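You operate a simulated robot arm through the tools that you are given. There is no shell and no other tool. Be economical: measure what you need, move in short steps, check, and stop when the job is done.

Carry out the task below with a simulated two-armed robot. There is one attempt and no reset: what you move stays moved.

## Task
Put the brass nut on top of the flange on the top of the bench. Put one of the medium sleeves from the top of the bench on the white job card. Put one of the rusty lumps from the top of the bench on the right end of the packing table. Turn the black dial to 10 seconds. Take the yellow sieve and put it on top of the large socket. Fetch the aluminium nut and set it on the white order card on the top of the bench. Take the steel flange and leave it on the plate on the right end of the packing table. Pull the door of the grey cabinet open. Any order will do.

Only the result counts: the job must be done as asked and must still hold three seconds after the hand-in. Knocking over, shifting, dropping, spilling or breaking anything else fails it.

## Robot
Two 7-joint arms with three-finger grippers on one trunk, on a base that drives. Base frame: it is fixed to the floor where the robot stands at the start and does not move with it; the origin is under the middle of the robot, x ahead of it, y to its left, z up; the surface under the hand at the start is at about z = 0.85. Units: m, rad, N and s.
The left shoulder is at the start at [0.03, 0.124, 1.158], the right one opposite. With the tool pointing down near the work surface each hand reaches from about 0.1 to 0.76 m from the robot's upright axis, wherever it stands, measured 20 degrees to its own side. Places, roughly: aluminium nut (6x5x3 cm) [1, 0.5, 0.9]; black dial [0.6, 0.5, 0.9]; brass nut (6x5x3 cm) [0.8, 0, 0.9]; door of the grey cabinet [-1.2, 3.8, 1.1]; flange (8x8x4 cm) [0.8, 0.1, 0.9]; job card [0.75, 0.25, 0.75]; large socket (8x8x8 cm) [0.8, -0.2, 0.9]; medium sleeve (5x5x13 cm) [0.8, -0.4, 0.9]; order card [0.75, 0.5, 0.75]; plate [0.25, 2.25, 0.75]; right end of the packing table [-0.1, 2.3, 0.8]; rusty lump (3x2x2 cm) [0.7, -0.7, 0.9]; rusty lump (3x3x2 cm) [0.7, -0.6, 0.9]; steel flange (7x6x3 cm) [-0.3, 2.4, 0.8]; yellow sieve (6x6x3 cm) [0.5, 0.5, 0.9]. Payload 2.2 kg a hand.
The TCP of each hand is the grasp point between the finger pads, 0.028 m short of the fingertips. In the tool frame z runs along the fingers and y along their closing line. Largest opening 0.102 m; the body of the gripper starts 0.071 m behind the TCP.
Orientation is that of the tool frame in the base frame, as a unit quaternion [w, x, y, z]. With the fingers straight down and closing along the base's y, the tool's x points along the base's -x, its y along +y and its z along -z.

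## Interface
- The arms move only by the tool apply_moves. It takes "left_deltas", "right_deltas" or both (then of equal length, played together; a hand with none holds still); each is a list that holds one entry, the list of rows, each a list of 7 numbers: the shift along the tool's x, y, z in m, then the turn, a rotation vector about the tool's x, y, z in rad, then the gripper command, from -1 (shut) to 1 (fully open), values between in proportion. In form: [[[x, y, z, rx, ry, rz, gripper], ...]]. A call has 1 to 8 rows; each row is the pose to reach, as a shift and turn from the pose commanded when the call began, along the tool's axes at that moment. Rows are played at 5 a second. More than 0.05 m and 0.15 rad between two rows, or a gripper value outside its range, and nothing of the call is played. Where a pose cannot be reached the arm comes as near as it can. A force on the tool above 40 N (or 10 N above the force at the start of the call, whichever is more), or a blocked arm, ends the call early, and 0.2 s more pass. Each finger halts on what it meets, pressing with about 31 N; the grip force reading is that of the motor and also rises with nothing between the fingers. The clock runs only during rows and for 0.2 s after the last one: add rows that repeat a pose to give the fingers time. It gives the time, the measured TCP pose, the force on the tool (base axes), the opening and the grip force at its end, in the units of the frame above (readings bear some noise), with the torque about the TCP (base axes, N m) and any sound that the robot's microphone picked up.
- Cameras (640 x 400 px; columns grow to the right, rows downward): "scene" is now at [0.0347, -0.0209, 1.8579]; the picture's right is [-0.27, -0.96, 0.00], its down [-0.83, 0.23, -0.51] and it looks along [0.49, -0.14, -0.86] (base axes); focal length 277 px, centre (320, 200). "left" rides on the left gripper at [0.072, 0.038, -0.086] in its tool frame; the picture's right is [-0.46, 0.89, 0.00], its down [-0.60, -0.32, -0.73] and it looks along [-0.65, -0.34, 0.68] (tool axes); focal length 256 px, centre (320, 200). "right" rides on the right gripper at [0.069, 0.044, -0.086] in its tool frame; the picture's right is [-0.53, 0.85, 0.00], its down [-0.58, -0.36, -0.73] and it looks along [-0.62, -0.39, 0.68] (tool axes); focal length 256 px, centre (320, 200). There is no depth. A picture from a camera that has moved, and an enlarged one, comes with that camera's place and axes in the base frame and with its lens.
- camera(camera): a new picture of that camera. It takes no simulated time.
- move_column(by): slides the trunk up (or, below 0, down) by that many m; the arms and the scene camera ride with it, the base frame stays. It gives what a move gives, with no picture.
- steer(legs): drives the robot by 1 to 6 legs, each [ahead, left, turn to the left] in m, m and rad, along the robot's own axes; the way and the turn of a leg run together, so that a leg with both is an arc; at most 1.5 m and 3.142 rad a leg. The arms and the cameras ride along, it lands a little off, and it stops where it bumps. It gives what a move gives.
- turn_head(pan, tilt): turns the head with the scene camera to pan (to the left, within 2.496 rad either way) and tilt (down, from -0.506 to 1.204), counted from straight ahead of the robot. It gives what a move gives.
- zoom(camera, box): a new picture of the part [left, top, right, bottom] of that camera's present view, enlarged. It takes no simulated time.
- sign_off(): hands the job in; it is judged then, once.

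Work in short steps. Places have to be worked out from the pictures, the camera data and where the tool is seen: move nearer, look again, correct. Check each grasp and each placing, and mend what went wrong. You have 207 turns and 202 pictures in all, those below and enlarged ones among them. Open the grippers and draw the arms clear of the work before you hand the job in, unless the task says otherwise; then end with one line.

The tools are called as a command line: name --argument value ..., lists and objects as JSON in quotes. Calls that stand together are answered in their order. apply_moves: Moves the arms, as the interface text tells. Its arguments: {"type":"object","properties":{"left_deltas":{"type":"array","items":{"type":"array","items":{"type":"array","items":{"type":"number"}}}},"right_deltas":{"type":"array","items":{"type":"array","items":{"type":"array","items":{"type":"number"}}}}},"required":[]} The other tools are called the same way: move_column (by) slides the trunk up or down; steer (legs) drives the base; turn_head (pan, tilt) turns the head that bears the scene camera; camera (camera) takes a picture; zoom (camera, box) takes an enlarged picture of a part of a camera's view; sign_off () hands the job in.

At the start:

```text
time_s: 0.0
left_tool_pos: [0.5801, 0.2137, 1.2816]
left_ee_rot: [0.001, 0.0, 1.0, 0.001]
left_contact_force: [-0.3, 0.7, -0.2]
left_torque: [0.0, 0.03, 0.01]
left_width: 0.1018
left_grip_force: 0.0
right_tool_pos: [0.5469, -0.1591, 1.2205]
right_ee_rot: [-0.001, 0.0, 1.0, 0.0]
right_contact_force: [-0.3, -0.5, -0.3]
right_torque: [-0.03, 0.0, 0.01]
right_width: 0.1021
right_grip_force: 0.1
trunk travel left (down, up): [-0.4, 0.14]
robot x, y, heading: [0.0003, 0.0019, 0.004]
head pan, tilt: [-0.271, 1.038]
```

scene: 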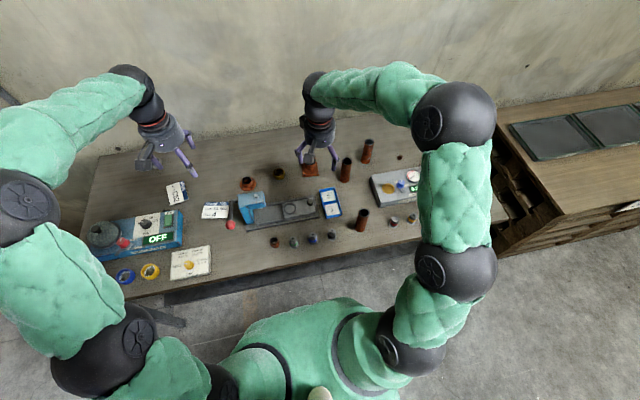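
right: 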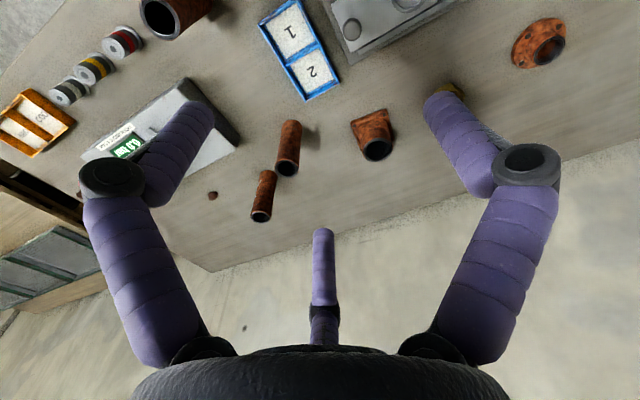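
left: 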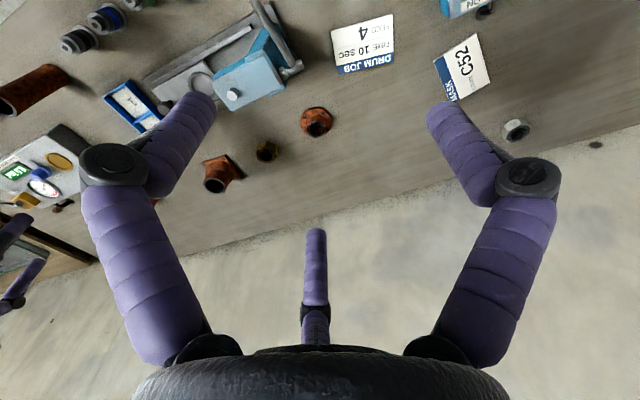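

The bench is in view. I'll enlarge the scene's left and right parts to locate things.

zoom --camera "scene" --box '[80, 150, 240, 290]'

zoom --camera "scene" --box '[200, 120, 440, 260]'

```text
2.86 times, centred on (160, 220) of scene
camera zoom: at [0.0347, -0.0209, 1.8579], right [-0.27, -0.96, 0.0], down [-0.83, 0.23, -0.51], along [0.49, -0.14, -0.86], focal length 792 px, centre (777, 143)
```

zoom: 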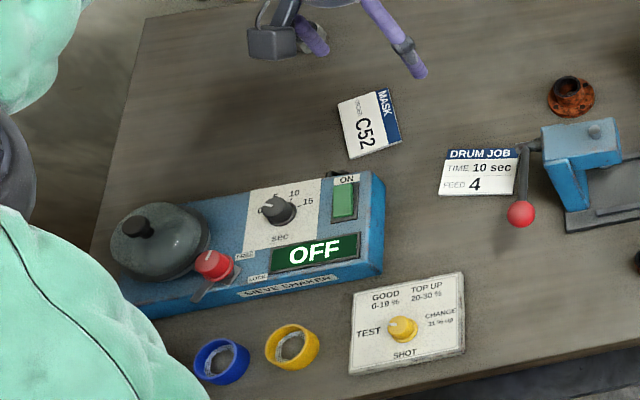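

```text
2.67 times, centred on (320, 190) of scene
camera zoom: at [0.0347, -0.0209, 1.8579], right [-0.27, -0.96, 0.0], down [-0.83, 0.23, -0.51], along [0.49, -0.14, -0.86], focal length 739 px, centre (320, 227)
```

zoom: 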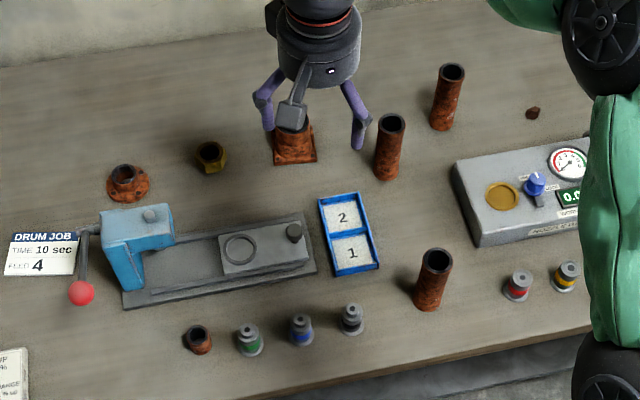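

Objects fit the listed rough places. I'll tilt the head down to see the base clearance to the bench before driving nearer.

turn_head --pan 0.0 --tilt 1.2

camera --camera "scene"

turn_head --pan 1.5 --tilt 0.4

camera --camera "scene"

```text
time_s: 0.8
left_tool_pos: [0.5805, 0.2128, 1.2817]
left_ee_rot: [0.001, 0.0, 1.0, 0.001]
left_contact_force: [-0.1, -1.4, 0.6]
left_torque: [-0.02, -0.01, 0.0]
left_width: 0.1018
left_grip_force: 0.1
right_tool_pos: [0.5474, -0.1583, 1.2201]
right_ee_rot: [0.001, 0.0, 1.0, 0.001]
right_contact_force: [0.0, 0.0, 0.2]
right_torque: [0.0, 0.0, 0.02]
right_width: 0.1024
right_grip_force: 0.1
trunk travel left (down, up): [-0.4, 0.14]
robot x, y, heading: [0.0001, -0.0023, -0.003]
head pan, tilt: [0.0, 1.201]
```

```text
196 pictures are left
camera scene: at [0.0258, -0.0031, 1.8479], right [0.0, -1.0, 0.0], down [-0.93, 0.0, -0.36], along [0.36, 0.0, -0.93], focal length 277 px, centre (320, 200)
```

scene: 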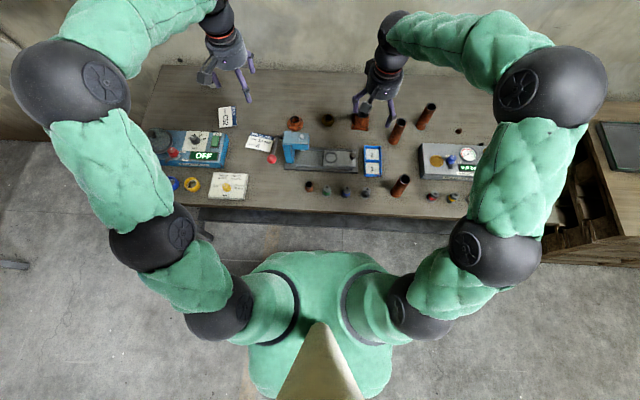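

```text
time_s: 2.4
left_tool_pos: [0.5802, 0.2136, 1.2821]
left_ee_rot: [0.0, 0.0, 1.0, 0.0]
left_contact_force: [-0.6, -0.5, -0.6]
left_torque: [0.0, -0.01, -0.02]
left_width: 0.1019
left_grip_force: 0.1
right_tool_pos: [0.5466, -0.1595, 1.22]
right_ee_rot: [0.0, -0.001, 1.0, 0.0]
right_contact_force: [-0.3, 0.4, 0.2]
right_torque: [-0.01, 0.0, 0.0]
right_width: 0.1018
right_grip_force: 0.0
trunk travel left (down, up): [-0.4, 0.14]
robot x, y, heading: [-0.0014, -0.0001, 0.0]
head pan, tilt: [1.499, 0.4]
```

```text
195 pictures are left
camera scene: at [-0.0234, 0.0894, 1.9107], right [1.0, -0.07, 0.0], down [-0.03, -0.39, -0.92], along [0.07, 0.92, -0.39], focal length 277 px, centre (320, 200)
```

scene: 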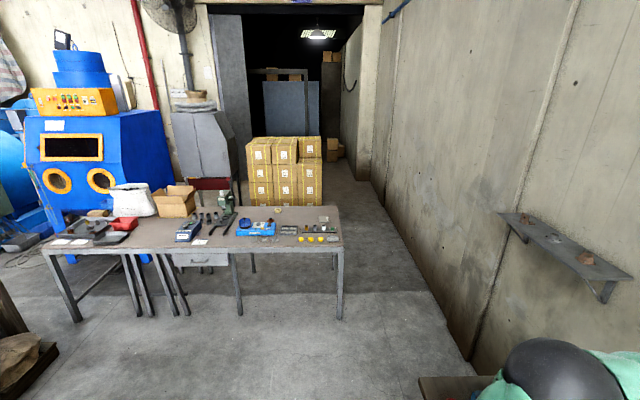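

I'll enlarge the packing table to see its right end.

zoom --camera "scene" --box '[160, 190, 360, 280]'

turn_head --pan 2.0 --tilt 0.2

camera --camera "scene"

```text
3.20 times, centred on (260, 235) of scene
camera zoom: at [-0.0234, 0.0894, 1.9107], right [1.0, -0.07, 0.0], down [-0.03, -0.39, -0.92], along [0.07, 0.92, -0.39], focal length 887 px, centre (512, 88)
```

zoom: 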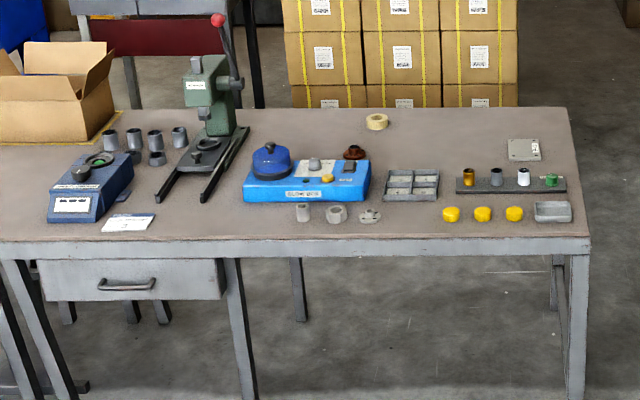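

```text
time_s: 3.3
left_tool_pos: [0.5801, 0.2131, 1.2818]
left_ee_rot: [0.001, 0.0, 1.0, -0.001]
left_contact_force: [-0.5, 0.8, 0.9]
left_torque: [0.0, -0.02, -0.01]
left_width: 0.1018
left_grip_force: 0.1
right_tool_pos: [0.547, -0.1596, 1.2204]
right_ee_rot: [0.0, 0.0, 1.0, -0.001]
right_contact_force: [-0.7, 0.5, 0.3]
right_torque: [-0.01, 0.0, 0.01]
right_width: 0.1024
right_grip_force: 0.1
trunk travel left (down, up): [-0.4, 0.14]
robot x, y, heading: [0.002, -0.0005, -0.004]
head pan, tilt: [2.0, 0.201]
```

```text
193 pictures are left
camera scene: at [-0.0688, 0.0818, 1.9292], right [0.91, 0.42, 0.0], down [0.08, -0.18, -0.98], along [-0.41, 0.89, -0.2], focal length 277 px, centre (320, 200)
```

scene: 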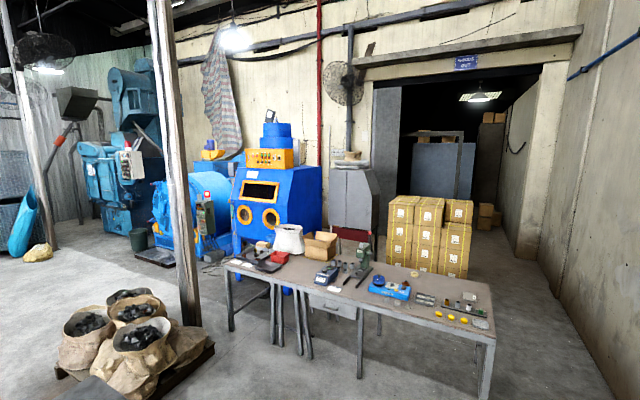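

Plate and packing table are located roughly; bench work first. I'll drive 0.15 m ahead to gain reach.

steer --legs '[[0.15, 0, 0]]'

turn_head --pan 0.0 --tilt 0.95

camera --camera "scene"

camera --camera "right"

camera --camera "left"

```text
time_s: 4.7
left_tool_pos: [0.7341, 0.2121, 1.2828]
left_ee_rot: [-0.001, 0.001, 1.0, 0.0]
left_contact_force: [-0.2, -0.7, 0.0]
left_torque: [0.0, 0.02, -0.01]
left_width: 0.1018
left_grip_force: 0.1
right_tool_pos: [0.6997, -0.1597, 1.2204]
right_ee_rot: [0.0, 0.001, 1.0, 0.0]
right_contact_force: [0.2, 0.4, 0.6]
right_torque: [0.0, 0.0, -0.03]
right_width: 0.1019
right_grip_force: 0.0
trunk travel left (down, up): [-0.4, 0.14]
robot x, y, heading: [0.1532, -0.0, 0.002]
head pan, tilt: [2.0, 0.201]
```

```text
time_s: 6.6
left_tool_pos: [0.7324, 0.2114, 1.2818]
left_ee_rot: [0.0, 0.001, 1.0, 0.0]
left_contact_force: [0.1, 0.4, 0.6]
left_torque: [-0.02, 0.0, 0.0]
left_width: 0.1021
left_grip_force: 0.1
right_tool_pos: [0.6992, -0.1601, 1.2197]
right_ee_rot: [-0.001, 0.002, 1.0, 0.001]
right_contact_force: [-0.4, 0.5, 0.0]
right_torque: [-0.01, -0.01, -0.02]
right_width: 0.1019
right_grip_force: 0.1
trunk travel left (down, up): [-0.4, 0.14]
robot x, y, heading: [0.1532, -0.0026, -0.005]
head pan, tilt: [0.0, 0.949]
```

```text
192 pictures are left
camera scene: at [0.1947, -0.0032, 1.8641], right [0.0, -1.0, 0.0], down [-0.81, 0.0, -0.58], along [0.58, 0.0, -0.81], focal length 277 px, centre (320, 200)
```

scene: 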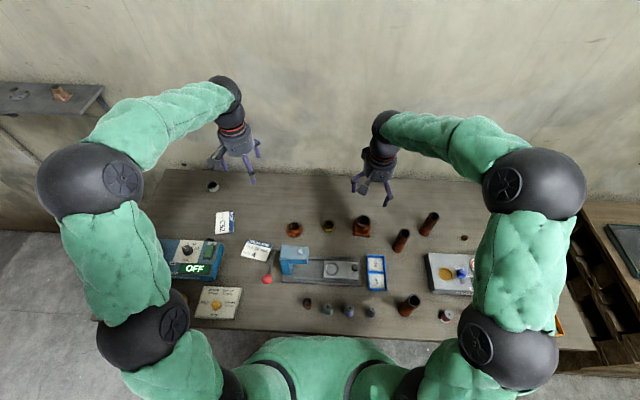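

```text
191 pictures are left
camera right: at [0.6313, -0.1159, 1.3065], right [0.54, 0.84, 0.0], down [0.58, -0.37, 0.73], along [0.62, -0.39, -0.68], focal length 256 px, centre (320, 200)
```

right: 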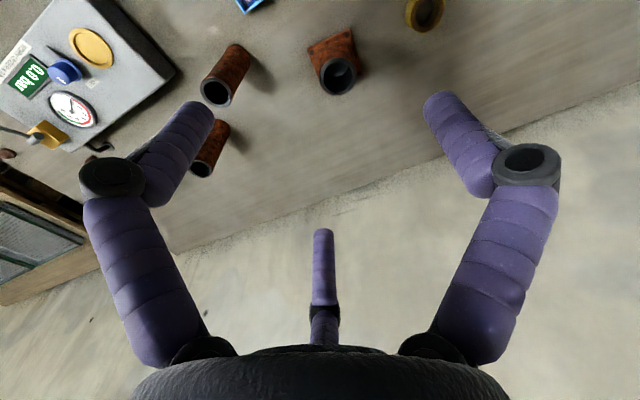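

```text
190 pictures are left
camera left: at [0.66, 0.2512, 1.367], right [0.47, 0.88, 0.0], down [0.6, -0.32, 0.73], along [0.65, -0.34, -0.68], focal length 256 px, centre (320, 200)
```

left: 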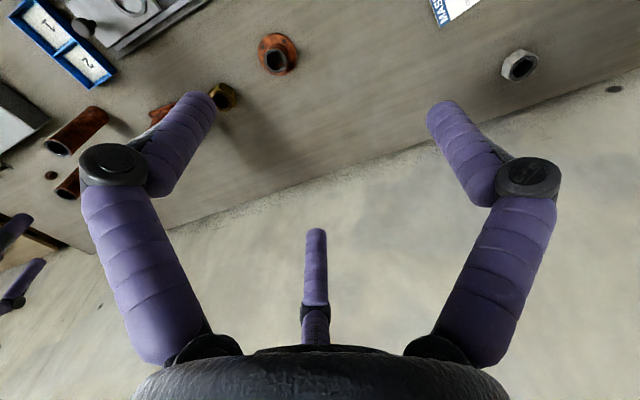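

The drive went well. I'll enlarge the hands to understand the gripper's shape.

zoom --camera "scene" --box '[180, 120, 420, 270]'

```text
2.67 times, centred on (300, 195) of scene
camera zoom: at [0.1947, -0.0032, 1.8641], right [0.0, -1.0, 0.0], down [-0.81, 0.0, -0.58], along [0.58, 0.0, -0.81], focal length 739 px, centre (373, 213)
```

zoom: 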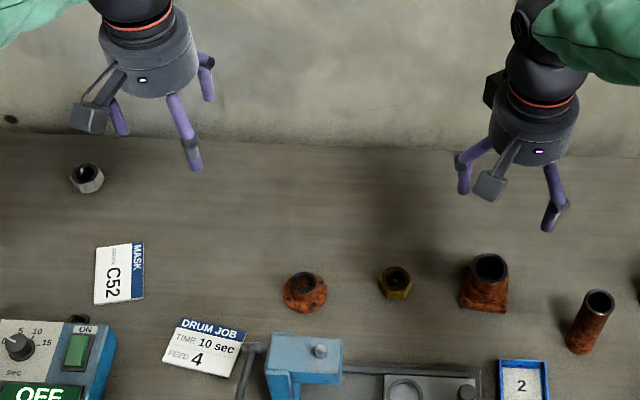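

The hands look three-pronged; I'll half close both grippers and look, to see how the fingers really move.

apply_moves --left_deltas '[[[0, 0, 0, 0, 0, 0, -0.6], [0, 0, 0, 0, 0, 0, -0.6], [0, 0, 0, 0, 0, 0, -0.6], [0, 0, 0, 0, 0, 0, -0.6]]]' --right_deltas '[[[0, 0, 0, 0, 0, 0, -0.6], [0, 0, 0, 0, 0, 0, -0.6], [0, 0, 0, 0, 0, 0, -0.6], [0, 0, 0, 0, 0, 0, -0.6]]]'

zoom --camera "scene" --box '[180, 120, 420, 270]'

camera --camera "right"

```text
time_s: 7.6
left_tool_pos: [0.7337, 0.2107, 1.2813]
left_ee_rot: [0.0, 0.0, 1.0, 0.0]
left_contact_force: [0.5, -0.2, -0.2]
left_torque: [-0.02, -0.01, -0.01]
left_width: 0.0204
left_grip_force: 0.0
right_tool_pos: [0.6995, -0.1599, 1.2199]
right_ee_rot: [0.0, 0.001, 1.0, 0.0]
right_contact_force: [-0.2, -0.9, -0.2]
right_torque: [0.01, -0.02, 0.0]
right_width: 0.0203
right_grip_force: 0.0
trunk travel left (down, up): [-0.4, 0.14]
robot x, y, heading: [0.1503, -0.0038, -0.004]
head pan, tilt: [0.0, 0.949]
```

```text
2.67 times, centred on (300, 195) of scene
camera zoom: at [0.1947, -0.0033, 1.8641], right [0.0, -1.0, 0.0], down [-0.81, 0.0, -0.58], along [0.58, 0.0, -0.81], focal length 739 px, centre (373, 213)
```

zoom: 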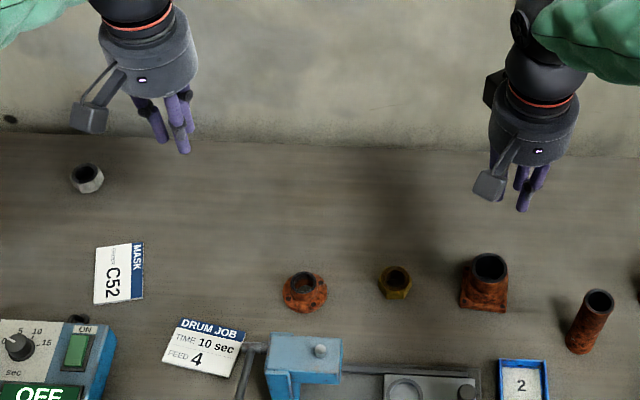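

```text
187 pictures are left
camera right: at [0.6313, -0.1159, 1.3064], right [0.54, 0.84, 0.0], down [0.58, -0.37, 0.73], along [0.62, -0.39, -0.68], focal length 256 px, centre (320, 200)
```

right: 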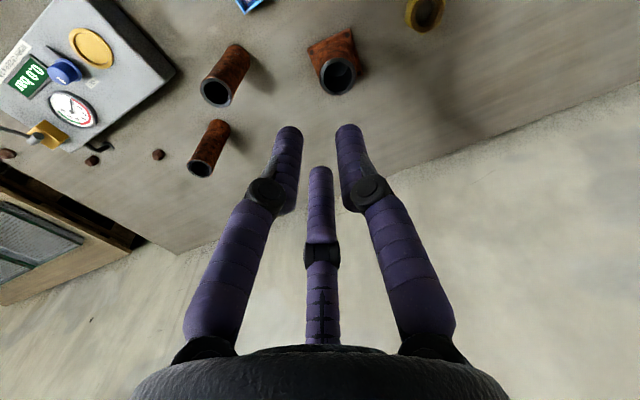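

The hand visually has three prongs but closes symmetrically about the TCP. Brass nut is estimated at (0.776, -0.036); I bring the right hand above it, opened.

apply_moves --right_deltas '[[[-0.011, 0.018, 0.039, 0, 0, 0, 1], [-0.022, 0.036, 0.077, 0, 0, 0, 1], [-0.033, 0.054, 0.116, 0, 0, 0, 1], [-0.044, 0.071, 0.154, 0, 0, 0, 1], [-0.055, 0.089, 0.193, 0, 0, 0, 1], [-0.066, 0.106, 0.231, 0, 0, 0, 1], [-0.0765, 0.124, 0.26, 0, 0, 0, 1]]]'

camera --camera "right"

zoom --camera "scene" --box '[220, 150, 420, 275]'

```text
time_s: 9.2
left_tool_pos: [0.7347, 0.2124, 1.2815]
left_ee_rot: [-0.001, 0.001, 1.0, -0.001]
left_contact_force: [-0.3, 0.3, 0.3]
left_torque: [-0.02, 0.0, 0.02]
left_width: 0.0204
left_grip_force: 0.0
right_tool_pos: [0.777, -0.0377, 0.9634]
right_ee_rot: [0.0, 0.001, 1.0, -0.001]
right_contact_force: [0.6, -0.4, 1.0]
right_torque: [0.0, 0.02, -0.01]
right_width: 0.1022
right_grip_force: 0.0
trunk travel left (down, up): [-0.4, 0.14]
robot x, y, heading: [0.1539, 0.0008, -0.006]
head pan, tilt: [0.0, 0.949]
```

```text
186 pictures are left
camera right: at [0.709, 0.0069, 1.0499], right [0.54, 0.84, 0.0], down [0.58, -0.37, 0.73], along [0.62, -0.39, -0.68], focal length 256 px, centre (320, 200)
```

right: 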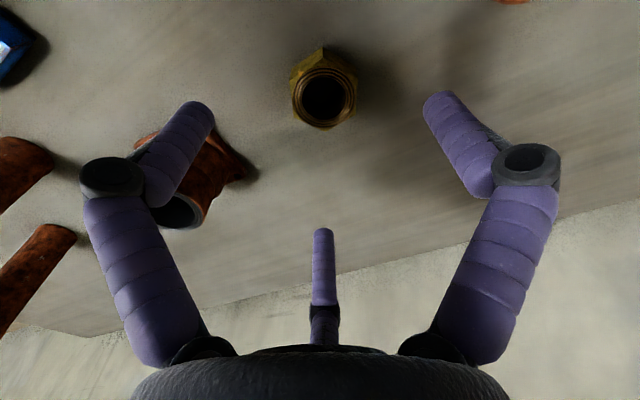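

```text
3.20 times, centred on (320, 212) of scene
camera zoom: at [0.1957, -0.0027, 1.864], right [0.0, -1.0, 0.0], down [-0.81, 0.0, -0.58], along [0.58, 0.0, -0.81], focal length 887 px, centre (320, 160)
```

zoom: 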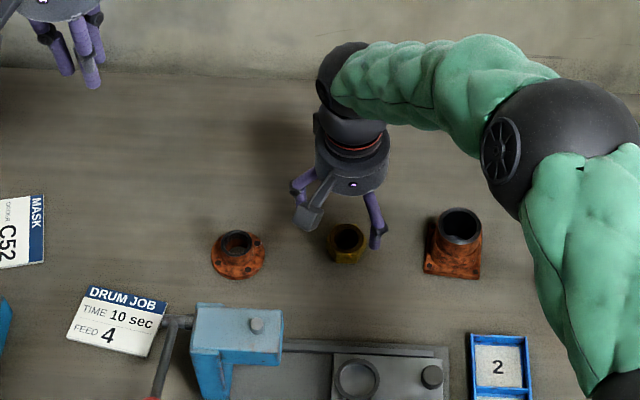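

Nut is nearly under the hand. I'll enlarge it to see the orientation of its flats.

zoom --camera "right" --box '[260, 30, 390, 150]'

```text
3.33 times, centred on (325, 90) of right
camera zoom: at [0.709, 0.0069, 1.0499], right [0.54, 0.84, 0.0], down [0.58, -0.37, 0.73], along [0.62, -0.39, -0.68], focal length 853 px, centre (303, 567)
```

zoom: 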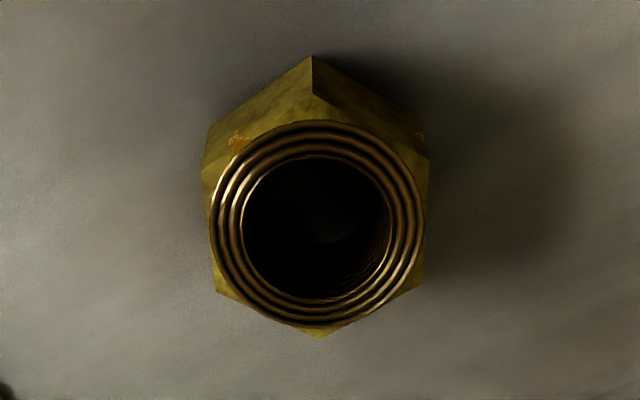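

The nut's corners lie at −30°, 30°, 90°: I must turn the hand 30° to close on flats, centre about (0.780, −0.034). I turn and go down, TCP z to 0.882.

apply_moves --right_deltas '[[[-0.001, 0.0015, 0, 0, 0, -0.14, 1], [-0.003, 0.003, 0, 0, 0, -0.28, 1], [-0.003, 0.0035, 0.0, 0, 0, -0.42, 1], [-0.003, 0.0035, 0.01, 0, 0, -0.524, 1], [-0.003, 0.0035, 0.045, 0, 0, -0.524, 1], [-0.003, 0.0035, 0.065, 0, 0, -0.524, 1], [-0.003, 0.0035, 0.081, 0, 0, -0.524, 1], [-0.003, 0.0035, 0.081, 0, 0, -0.524, 1]]]'

camera --camera "right"

zoom --camera "scene" --box '[270, 180, 400, 260]'

```text
time_s: 11.0
left_tool_pos: [0.7336, 0.2122, 1.2812]
left_ee_rot: [0.0, 0.0, 1.0, 0.0]
left_contact_force: [0.6, 0.5, -0.6]
left_torque: [-0.02, 0.01, 0.01]
left_width: 0.0206
left_grip_force: 0.1
right_tool_pos: [0.7794, -0.0326, 0.8787]
right_ee_rot: [0.0, -0.259, 0.966, 0.0]
right_contact_force: [0.1, 0.7, 0.4]
right_torque: [0.03, -0.01, -0.03]
right_width: 0.1018
right_grip_force: 0.0
trunk travel left (down, up): [-0.4, 0.14]
robot x, y, heading: [0.1494, -0.0003, -0.002]
head pan, tilt: [0.0, 0.949]
```

```text
183 pictures are left
camera right: at [0.6988, -0.0283, 0.9658], right [0.04, 1.0, 0.0], down [0.68, -0.03, 0.73], along [0.73, -0.03, -0.68], focal length 256 px, centre (320, 200)
```

right: 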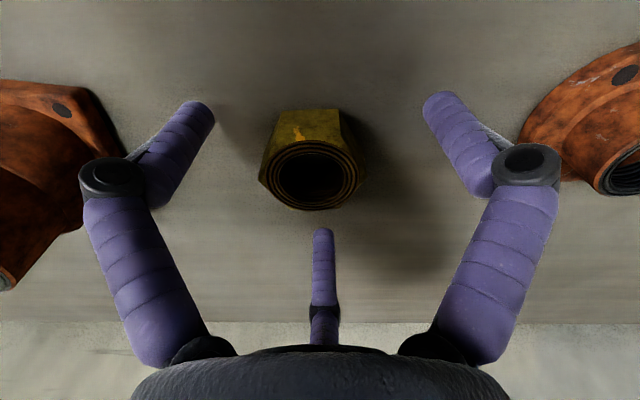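

```text
4.92 times, centred on (335, 220) of scene
camera zoom: at [0.1943, -0.0033, 1.8641], right [0.0, -1.0, 0.0], down [-0.81, 0.0, -0.58], along [0.58, 0.0, -0.81], focal length 1364 px, centre (246, 102)
```

zoom: 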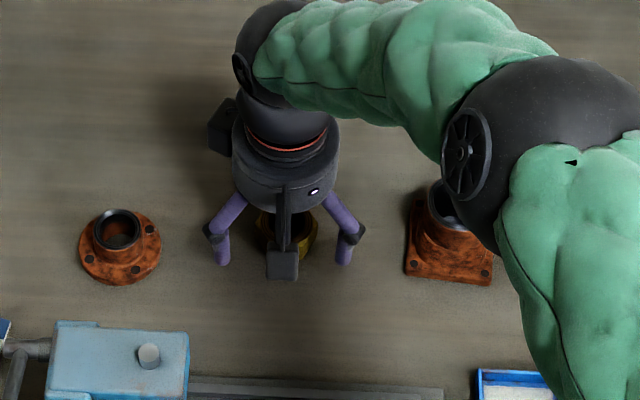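

Fingers straddle the nut with no contact. Closing.

apply_moves --right_deltas '[[[0, 0, 0, 0, 0, 0, -1], [0, 0, 0, 0, 0, 0, -1], [0, 0, 0, 0, 0, 0, -1], [0, 0, 0, 0, 0, 0, -1]]]'

```text
time_s: 12.0
left_tool_pos: [0.7332, 0.2111, 1.2816]
left_ee_rot: [0.0, 0.001, 1.0, 0.0]
left_contact_force: [-0.8, -0.2, -0.2]
left_torque: [0.0, -0.03, -0.02]
left_width: 0.0203
left_grip_force: 0.1
right_tool_pos: [0.7795, -0.0329, 0.8795]
right_ee_rot: [-0.001, -0.258, 0.966, 0.001]
right_contact_force: [1.1, -0.5, 2.3]
right_torque: [-0.03, 0.06, 0.06]
right_width: 0.045
right_grip_force: 31.1
trunk travel left (down, up): [-0.4, 0.14]
robot x, y, heading: [0.1536, 0.0, -0.005]
head pan, tilt: [0.0, 0.949]
```

The nut is gripped (0.045). Lift it 0.1 and carry it over the flange at about (0.768, 0.103).

apply_moves --right_deltas '[[[0, 0, -0.045, 0, 0, 0, -1], [0, 0, -0.09, 0, 0, 0, -1], [-0.02, 0.04, -0.1, 0, 0, 0, -1], [-0.04, 0.08, -0.1, 0, 0, 0, -1], [-0.0576, 0.1238, -0.1, 0, 0, 0, -1], [-0.0576, 0.1238, -0.1, 0, 0, 0, -1]]]'

camera --camera "right"

zoom --camera "scene" --box '[240, 170, 370, 250]'

```text
time_s: 13.4
left_tool_pos: [0.7332, 0.2115, 1.2825]
left_ee_rot: [0.0, 0.001, 1.0, 0.0]
left_contact_force: [-0.4, 0.0, 0.0]
left_torque: [0.0, -0.02, -0.02]
left_width: 0.0206
left_grip_force: 0.1
right_tool_pos: [0.7688, 0.1009, 0.9795]
right_ee_rot: [0.0, -0.258, 0.966, 0.0]
right_contact_force: [-1.0, -0.5, -1.3]
right_torque: [-0.02, 0.01, -0.01]
right_width: 0.045
right_grip_force: 30.9
trunk travel left (down, up): [-0.4, 0.14]
robot x, y, heading: [0.1532, -0.0012, 0.0]
head pan, tilt: [0.0, 0.949]
```

```text
181 pictures are left
camera right: at [0.6878, 0.1045, 1.0663], right [0.04, 1.0, 0.0], down [0.68, -0.03, 0.73], along [0.73, -0.03, -0.68], focal length 256 px, centre (320, 200)
```

right: 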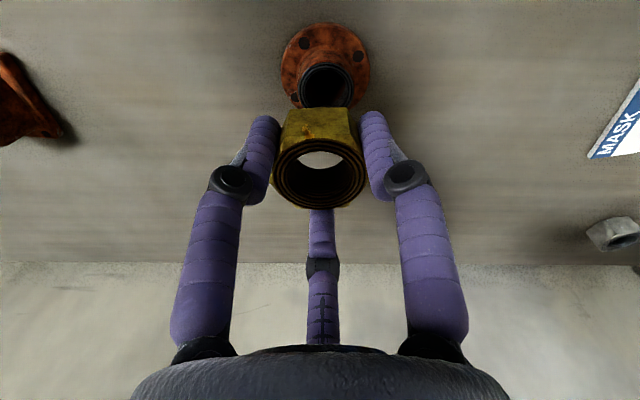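

```text
4.92 times, centred on (305, 210) of scene
camera zoom: at [0.1952, -0.0047, 1.864], right [0.0, -1.0, 0.0], down [-0.81, 0.0, -0.58], along [0.58, 0.0, -0.81], focal length 1364 px, centre (394, 151)
```

zoom: 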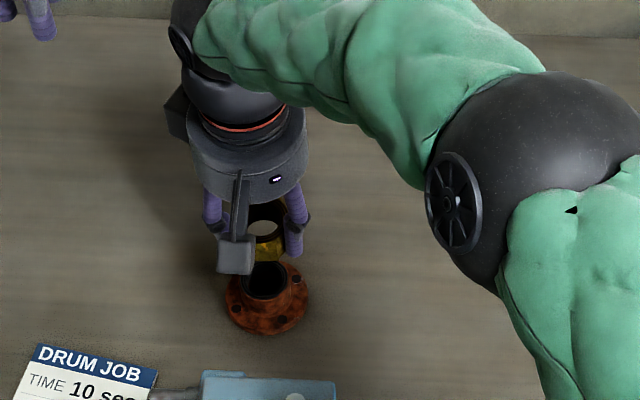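

Nut sits above the hub; correct by (−4, +3) mm and lower to just above, checking force.

apply_moves --right_deltas '[[[0.002, 0.0046, 0.0, 0, 0, 0, -1], [0.002, 0.0046, 0.03, 0, 0, 0, -1], [0.002, 0.0046, 0.05, 0, 0, 0, -1], [0.002, 0.0046, 0.052, 0, 0, 0, -1]]]'

camera --camera "right"

zoom --camera "scene" --box '[260, 190, 340, 240]'

```text
time_s: 14.4
left_tool_pos: [0.7329, 0.2113, 1.2808]
left_ee_rot: [0.0, 0.001, 1.0, 0.0]
left_contact_force: [-0.2, 0.5, -0.2]
left_torque: [0.01, 0.0, -0.02]
left_width: 0.0203
left_grip_force: 0.1
right_tool_pos: [0.7634, 0.1058, 0.9267]
right_ee_rot: [0.0, -0.258, 0.966, 0.0]
right_contact_force: [0.6, 0.5, -2.5]
right_torque: [-0.01, 0.01, 0.0]
right_width: 0.0451
right_grip_force: 30.9
trunk travel left (down, up): [-0.4, 0.14]
robot x, y, heading: [0.1538, -0.0001, -0.002]
head pan, tilt: [0.0, 0.949]
```

```text
179 pictures are left
camera right: at [0.6836, 0.1096, 1.013], right [0.04, 1.0, 0.0], down [0.68, -0.03, 0.73], along [0.73, -0.03, -0.68], focal length 256 px, centre (320, 200)
```

right: 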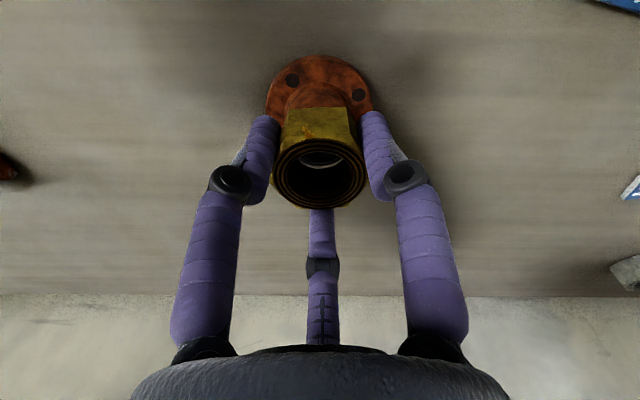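

```text
8.00 times, centred on (300, 215) of scene
camera zoom: at [0.1951, -0.0034, 1.8641], right [0.0, -1.0, 0.0], down [-0.81, 0.0, -0.58], along [0.58, 0.0, -0.81], focal length 2217 px, centre (480, 80)
```

zoom: 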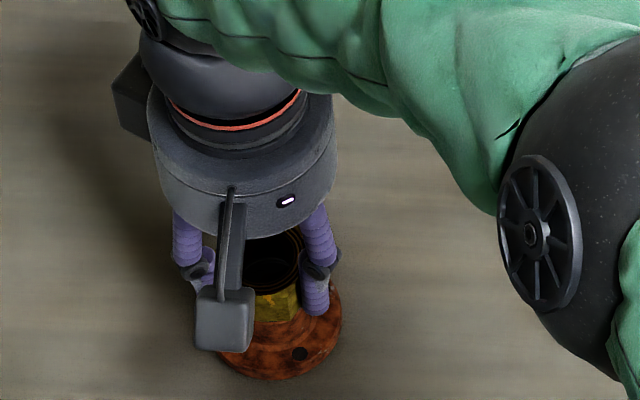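

Nut is centred over the hub. Lower in small steps until contact.

apply_moves --right_deltas '[[[0, 0, 0.003, 0, 0, 0, -1], [0, 0, 0.006, 0, 0, 0, -1], [0, 0, 0.008, 0, 0, 0, -1], [0, 0, 0.009, 0, 0, 0, -1]]]'

camera --camera "right"

```text
time_s: 15.4
left_tool_pos: [0.7343, 0.2118, 1.2819]
left_ee_rot: [0.0, 0.001, 1.0, 0.0]
left_contact_force: [0.7, 0.4, -0.2]
left_torque: [-0.01, -0.01, 0.03]
left_width: 0.0207
left_grip_force: 0.1
right_tool_pos: [0.7622, 0.1058, 0.9173]
right_ee_rot: [0.001, -0.258, 0.966, 0.0]
right_contact_force: [0.0, -0.1, -2.4]
right_torque: [-0.01, 0.01, 0.0]
right_width: 0.0453
right_grip_force: 30.8
trunk travel left (down, up): [-0.4, 0.14]
robot x, y, heading: [0.1538, -0.0019, -0.002]
head pan, tilt: [0.0, 0.949]
```

```text
177 pictures are left
camera right: at [0.6826, 0.1096, 1.0049], right [0.04, 1.0, 0.0], down [0.68, -0.03, 0.73], along [0.73, -0.03, -0.68], focal length 256 px, centre (320, 200)
```

right: 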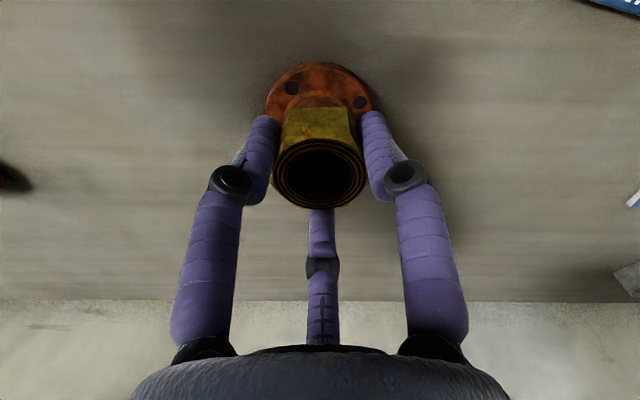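

No contact yet; keep lowering in millimetre steps.

apply_moves --right_deltas '[[[0, 0, 0.002, 0, 0, 0, -1], [0, 0, 0.004, 0, 0, 0, -1], [0, 0, 0.005, 0, 0, 0, -1], [0, 0, 0.006, 0, 0, 0, -1]]]'

```text
time_s: 16.4
left_tool_pos: [0.7321, 0.2111, 1.2816]
left_ee_rot: [0.001, 0.001, 1.0, 0.0]
left_contact_force: [0.4, 0.2, -0.1]
left_torque: [0.04, 0.0, 0.0]
left_width: 0.0204
left_grip_force: 0.1
right_tool_pos: [0.7644, 0.1062, 0.9137]
right_ee_rot: [0.002, -0.258, 0.966, 0.001]
right_contact_force: [-3.1, -0.6, 11.4]
right_torque: [-0.1, 0.29, 0.04]
right_width: 0.0453
right_grip_force: 31.2
trunk travel left (down, up): [-0.4, 0.14]
robot x, y, heading: [0.1527, 0.0006, -0.003]
head pan, tilt: [0.0, 0.949]
```

Contact (11 N up). Release and look.

apply_moves --right_deltas '[[[0, 0, -0.002, 0, 0, 0, -1], [0, 0, -0.002, 0, 0, 0, 0.4], [0, 0, -0.002, 0, 0, 0, 0.4], [0, 0, -0.002, 0, 0, 0, 0.4], [0, 0, -0.03, 0, 0, 0, 0.4], [0, 0, -0.07, 0, 0, 0, 0.4], [0, 0, -0.11, 0, 0, 0, 0.4]]]'

camera --camera "right"

zoom --camera "scene" --box '[260, 190, 340, 240]'

```text
time_s: 18.0
left_tool_pos: [0.7323, 0.2117, 1.2822]
left_ee_rot: [-0.001, 0.001, 1.0, 0.0]
left_contact_force: [-1.0, 0.5, 1.6]
left_torque: [0.0, 0.0, -0.03]
left_width: 0.0206
left_grip_force: 0.0
right_tool_pos: [0.76, 0.1078, 1.0219]
right_ee_rot: [0.0, -0.258, 0.966, 0.0]
right_contact_force: [-0.1, -0.3, -0.6]
right_torque: [0.0, -0.03, -0.03]
right_width: 0.0714
right_grip_force: 0.0
trunk travel left (down, up): [-0.4, 0.14]
robot x, y, heading: [0.1502, -0.0033, -0.003]
head pan, tilt: [0.0, 0.949]
```

```text
176 pictures are left
camera right: at [0.6803, 0.1104, 1.1086], right [0.04, 1.0, 0.0], down [0.68, -0.03, 0.73], along [0.73, -0.03, -0.68], focal length 256 px, centre (320, 200)
```

right: 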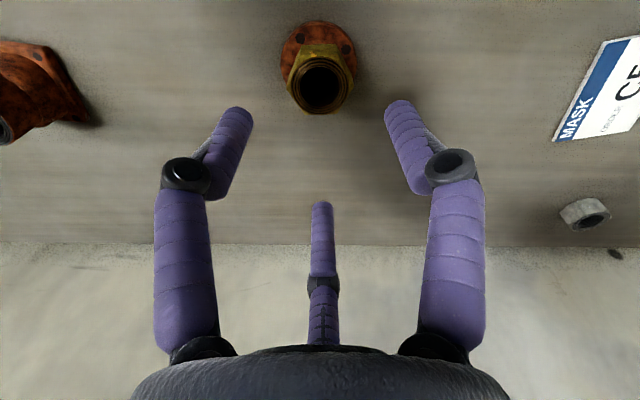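

```text
8.00 times, centred on (300, 215) of scene
camera zoom: at [0.1937, -0.0035, 1.8641], right [0.0, -1.0, 0.0], down [-0.81, 0.0, -0.58], along [0.58, 0.0, -0.81], focal length 2217 px, centre (480, 80)
```

zoom: 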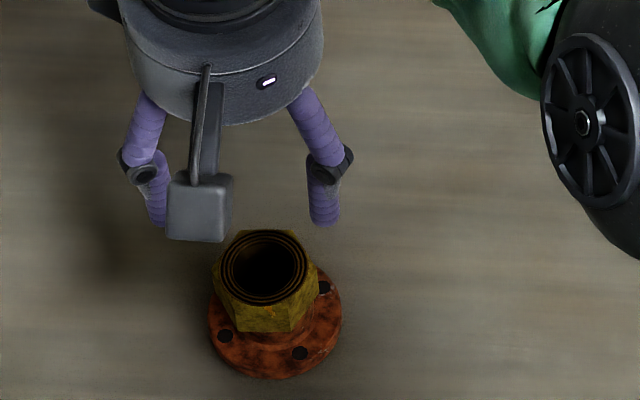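

The nut sits squarely on the flange. Next the medium sleeve near (0.752, −0.431): raise and swing the right hand over, turning back to straight.

apply_moves --right_deltas '[[[0.0, 0, -0.04, 0, 0, 0.0, 0.4], [0.0, 0, -0.08, 0, 0, 0.14, 0.4], [0.025, -0.042, -0.08, 0, 0, 0.28, 0.6], [0.05, -0.084, -0.08, 0, 0, 0.42, 1], [0.075, -0.126, -0.08, 0, 0, 0.523, 1], [0.1, -0.168, -0.08, 0, 0, 0.523, 1], [0.125, -0.21, -0.08, 0, 0, 0.523, 1], [0.15, -0.252, -0.08, 0, 0, 0.523, 1]]]'

apply_moves --right_deltas '[[[0, -0.049, 0, 0, 0, 0, 1], [0, -0.098, 0, 0, 0, 0, 1], [0, -0.147, 0, 0, 0, 0, 1], [0, -0.196, 0, 0, 0, 0, 1], [0, -0.24, 0, 0, 0, 0, 1]]]'

camera --camera "right"

camera --camera "scene"

```text
time_s: 19.8
left_tool_pos: [0.7329, 0.2106, 1.2814]
left_ee_rot: [0.0, 0.001, 1.0, 0.001]
left_contact_force: [-0.3, -1.2, 0.1]
left_torque: [0.05, 0.03, -0.01]
left_width: 0.0204
left_grip_force: 0.0
right_tool_pos: [0.7601, -0.1843, 1.1003]
right_ee_rot: [0.001, 0.001, 1.0, 0.001]
right_contact_force: [-0.4, -0.6, 0.0]
right_torque: [0.02, -0.01, 0.01]
right_width: 0.1019
right_grip_force: 0.1
trunk travel left (down, up): [-0.4, 0.14]
robot x, y, heading: [0.1524, 0.0006, -0.001]
head pan, tilt: [0.0, 0.949]
```

```text
time_s: 21.0
left_tool_pos: [0.7331, 0.2105, 1.2816]
left_ee_rot: [0.0, 0.001, 1.0, 0.0]
left_contact_force: [0.2, -0.5, -0.2]
left_torque: [0.02, 0.0, -0.01]
left_width: 0.0203
left_grip_force: 0.0
right_tool_pos: [0.7572, -0.4274, 1.1013]
right_ee_rot: [-0.001, 0.001, 1.0, 0.001]
right_contact_force: [-0.8, -0.7, -0.3]
right_torque: [0.02, 0.0, 0.01]
right_width: 0.102
right_grip_force: 0.2
trunk travel left (down, up): [-0.4, 0.14]
robot x, y, heading: [0.1528, -0.0041, -0.001]
head pan, tilt: [0.0, 0.949]
```

```text
174 pictures are left
camera right: at [0.6897, -0.3836, 1.1887], right [0.53, 0.85, 0.0], down [0.58, -0.37, 0.73], along [0.62, -0.39, -0.68], focal length 256 px, centre (320, 200)
```

right: 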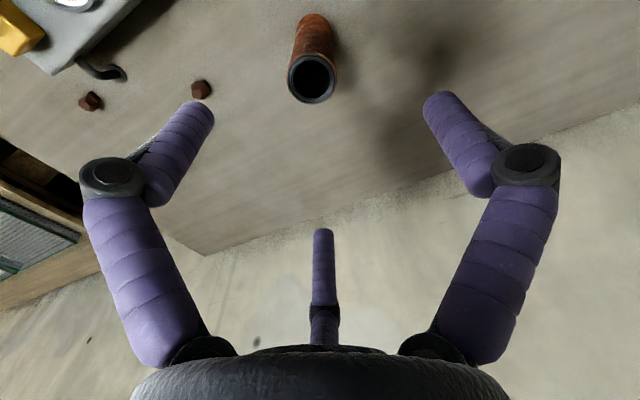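

```text
173 pictures are left
camera scene: at [0.1949, -0.0045, 1.864], right [0.0, -1.0, 0.0], down [-0.81, 0.0, -0.58], along [0.58, 0.0, -0.81], focal length 277 px, centre (320, 200)
```

scene: 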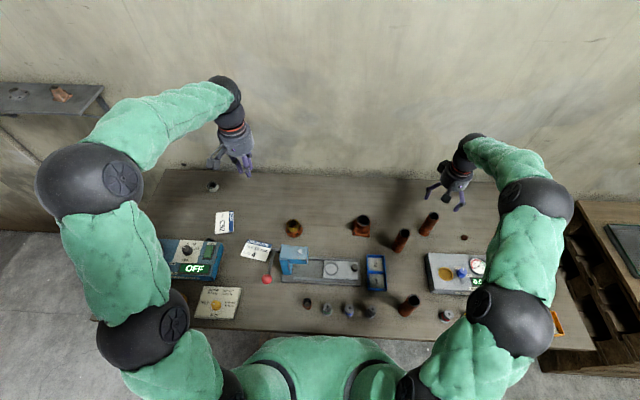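

I need to be sure which sleeves are "medium"; I'll enlarge the three sleeves to compare them.

zoom --camera "scene" --box '[380, 200, 480, 325]'

zoom --camera "right" --box '[260, 0, 380, 110]'

```text
3.20 times, centred on (430, 262) of scene
camera zoom: at [0.1949, -0.0045, 1.864], right [0.0, -1.0, 0.0], down [-0.81, 0.0, -0.58], along [0.58, 0.0, -0.81], focal length 887 px, centre (-32, 0)
```

zoom: 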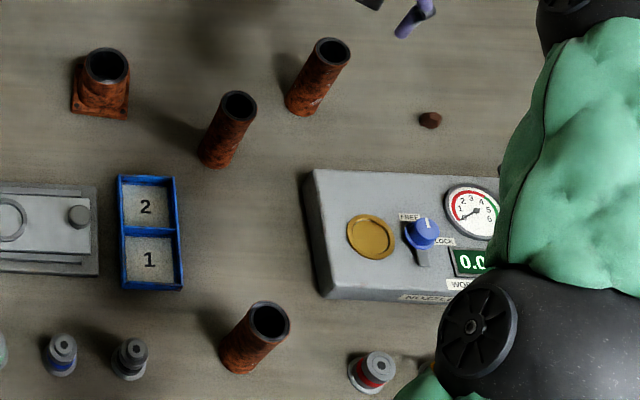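

```text
3.64 times, centred on (320, 55) of right
camera zoom: at [0.6897, -0.3836, 1.1887], right [0.53, 0.85, 0.0], down [0.58, -0.37, 0.73], along [0.62, -0.39, -0.68], focal length 931 px, centre (320, 727)
```

zoom: 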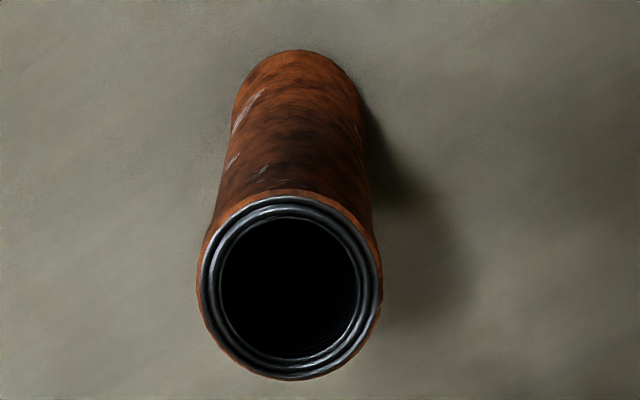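

All three upright sleeves measure alike (≈4.2 cm × 13 cm), so any will do. Lower onto the one at (0.756, −0.432) and stop with the TCP at 0.925.

apply_moves --right_deltas '[[[0.001, -0.0045, 0.045, 0, 0, 0, 1], [0.001, -0.0045, 0.09, 0, 0, 0, 1], [0.001, -0.0045, 0.135, 0, 0, 0, 1], [0.001, -0.0045, 0.176, 0, 0, 0, 1], [0.001, -0.0045, 0.176, 0, 0, 0, 1]]]'

camera --camera "right"

```text
time_s: 22.2
left_tool_pos: [0.7332, 0.2132, 1.2813]
left_ee_rot: [0.0, 0.0, 1.0, -0.001]
left_contact_force: [-0.1, -0.8, 0.1]
left_torque: [-0.02, 0.0, 0.0]
left_width: 0.0206
left_grip_force: 0.1
right_tool_pos: [0.7596, -0.4323, 0.9244]
right_ee_rot: [0.001, 0.001, 1.0, 0.0]
right_contact_force: [0.3, -0.4, 0.1]
right_torque: [-0.04, 0.0, 0.01]
right_width: 0.1017
right_grip_force: 0.1
trunk travel left (down, up): [-0.4, 0.14]
robot x, y, heading: [0.1555, -0.0033, 0.002]
head pan, tilt: [0.0, 0.949]
```

```text
170 pictures are left
camera right: at [0.6923, -0.3882, 1.0109], right [0.54, 0.84, 0.0], down [0.58, -0.36, 0.73], along [0.62, -0.39, -0.68], focal length 256 px, centre (320, 200)
```

right: 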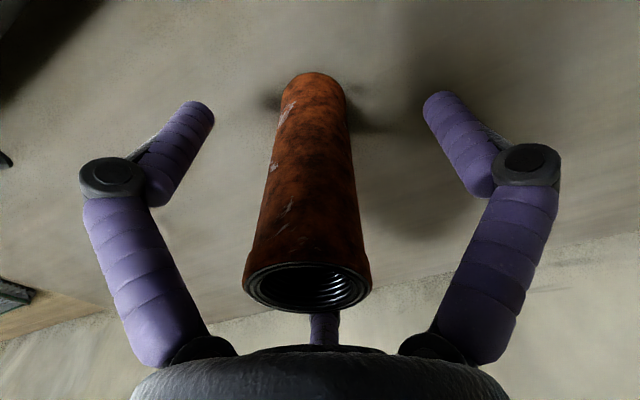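

Sleeve is between the fingers. Close and lift 0.09.

apply_moves --right_deltas '[[[0, 0, 0, 0, 0, 0, -1], [0, 0, 0, 0, 0, 0, -1], [0, 0, 0, 0, 0, 0, -1], [0, 0, 0, 0, 0, 0, -1], [0, 0, -0.03, 0, 0, 0, -1], [0, 0, -0.07, 0, 0, 0, -1], [0, 0, -0.1, 0, 0, 0, -1], [0, 0, -0.12, 0, 0, 0, -1]]]'

camera --camera "right"

```text
time_s: 24.0
left_tool_pos: [0.7332, 0.2122, 1.2819]
left_ee_rot: [0.0, 0.002, 1.0, 0.0]
left_contact_force: [-0.3, 0.1, 0.8]
left_torque: [-0.02, -0.03, -0.01]
left_width: 0.0205
left_grip_force: 0.1
right_tool_pos: [0.7563, -0.429, 1.0456]
right_ee_rot: [0.0, 0.001, 1.0, -0.001]
right_contact_force: [0.5, 0.0, -6.1]
right_torque: [-0.01, 0.02, 0.01]
right_width: 0.0395
right_grip_force: 31.7
trunk travel left (down, up): [-0.4, 0.14]
robot x, y, heading: [0.1517, -0.0003, -0.001]
head pan, tilt: [0.0, 0.949]
```

```text
169 pictures are left
camera right: at [0.6891, -0.3865, 1.132], right [0.54, 0.84, 0.0], down [0.58, -0.37, 0.73], along [0.62, -0.39, -0.68], focal length 256 px, centre (320, 200)
```

right: 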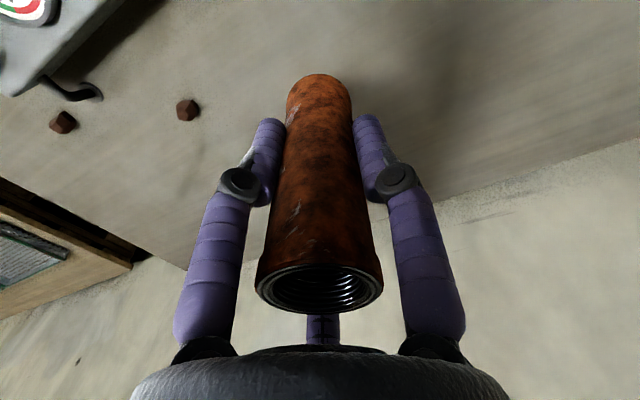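

The sleeve is held upright. I raise it more, then drive 0.25 m left so the job card is in front of the right hand.

apply_moves --right_deltas '[[[0, 0, -0.045, 0, 0, 0, -1], [0, 0, -0.09, 0, 0, 0, -1]]]'

steer --legs '[[0, 0.25, 0]]'

camera --camera "scene"

```text
time_s: 24.6
left_tool_pos: [0.7332, 0.2114, 1.2815]
left_ee_rot: [0.0, 0.001, 1.0, 0.0]
left_contact_force: [-1.0, 0.0, -0.3]
left_torque: [0.02, -0.01, 0.01]
left_width: 0.0203
left_grip_force: 0.1
right_tool_pos: [0.7554, -0.4306, 1.1357]
right_ee_rot: [-0.002, 0.0, 1.0, 0.002]
right_contact_force: [-0.9, 0.8, -7.8]
right_torque: [-0.02, -0.03, 0.02]
right_width: 0.0393
right_grip_force: 31.0
trunk travel left (down, up): [-0.4, 0.14]
robot x, y, heading: [0.1545, 0.0018, -0.003]
head pan, tilt: [0.0, 0.949]
```

```text
time_s: 26.4
left_tool_pos: [0.7327, 0.4615, 1.2812]
left_ee_rot: [0.0, 0.0, 1.0, 0.0]
left_contact_force: [0.4, 0.4, 0.8]
left_torque: [0.0, -0.01, 0.01]
left_width: 0.0205
left_grip_force: 0.1
right_tool_pos: [0.7585, -0.1824, 1.1374]
right_ee_rot: [0.0, -0.001, 1.0, 0.0]
right_contact_force: [0.5, 0.1, -6.2]
right_torque: [-0.03, 0.02, -0.03]
right_width: 0.0395
right_grip_force: 31.2
trunk travel left (down, up): [-0.4, 0.14]
robot x, y, heading: [0.1524, 0.2479, -0.0]
head pan, tilt: [0.0, 0.949]
```

```text
168 pictures are left
camera scene: at [0.1957, 0.2444, 1.864], right [0.0, -1.0, 0.0], down [-0.81, 0.0, -0.58], along [0.58, 0.0, -0.81], focal length 277 px, centre (320, 200)
```

scene: 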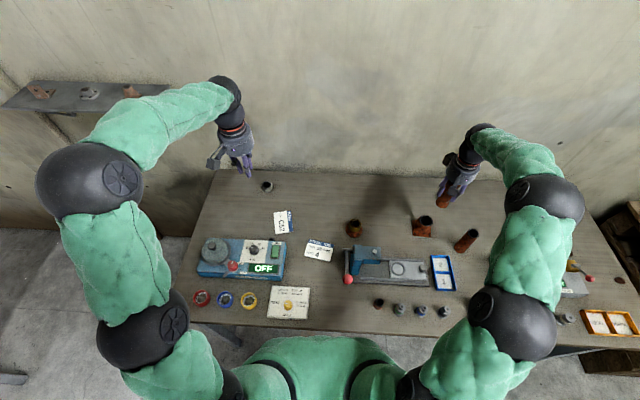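

Enlarge the job card region to place precisely.

zoom --camera "scene" --box '[260, 200, 380, 290]'

```text
4.44 times, centred on (320, 245) of scene
camera zoom: at [0.1957, 0.2444, 1.864], right [0.0, -1.0, 0.0], down [-0.81, 0.0, -0.58], along [0.58, 0.0, -0.81], focal length 1232 px, centre (320, 0)
```

zoom: 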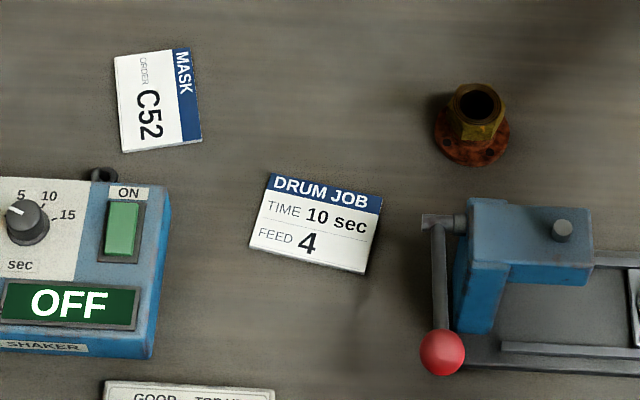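

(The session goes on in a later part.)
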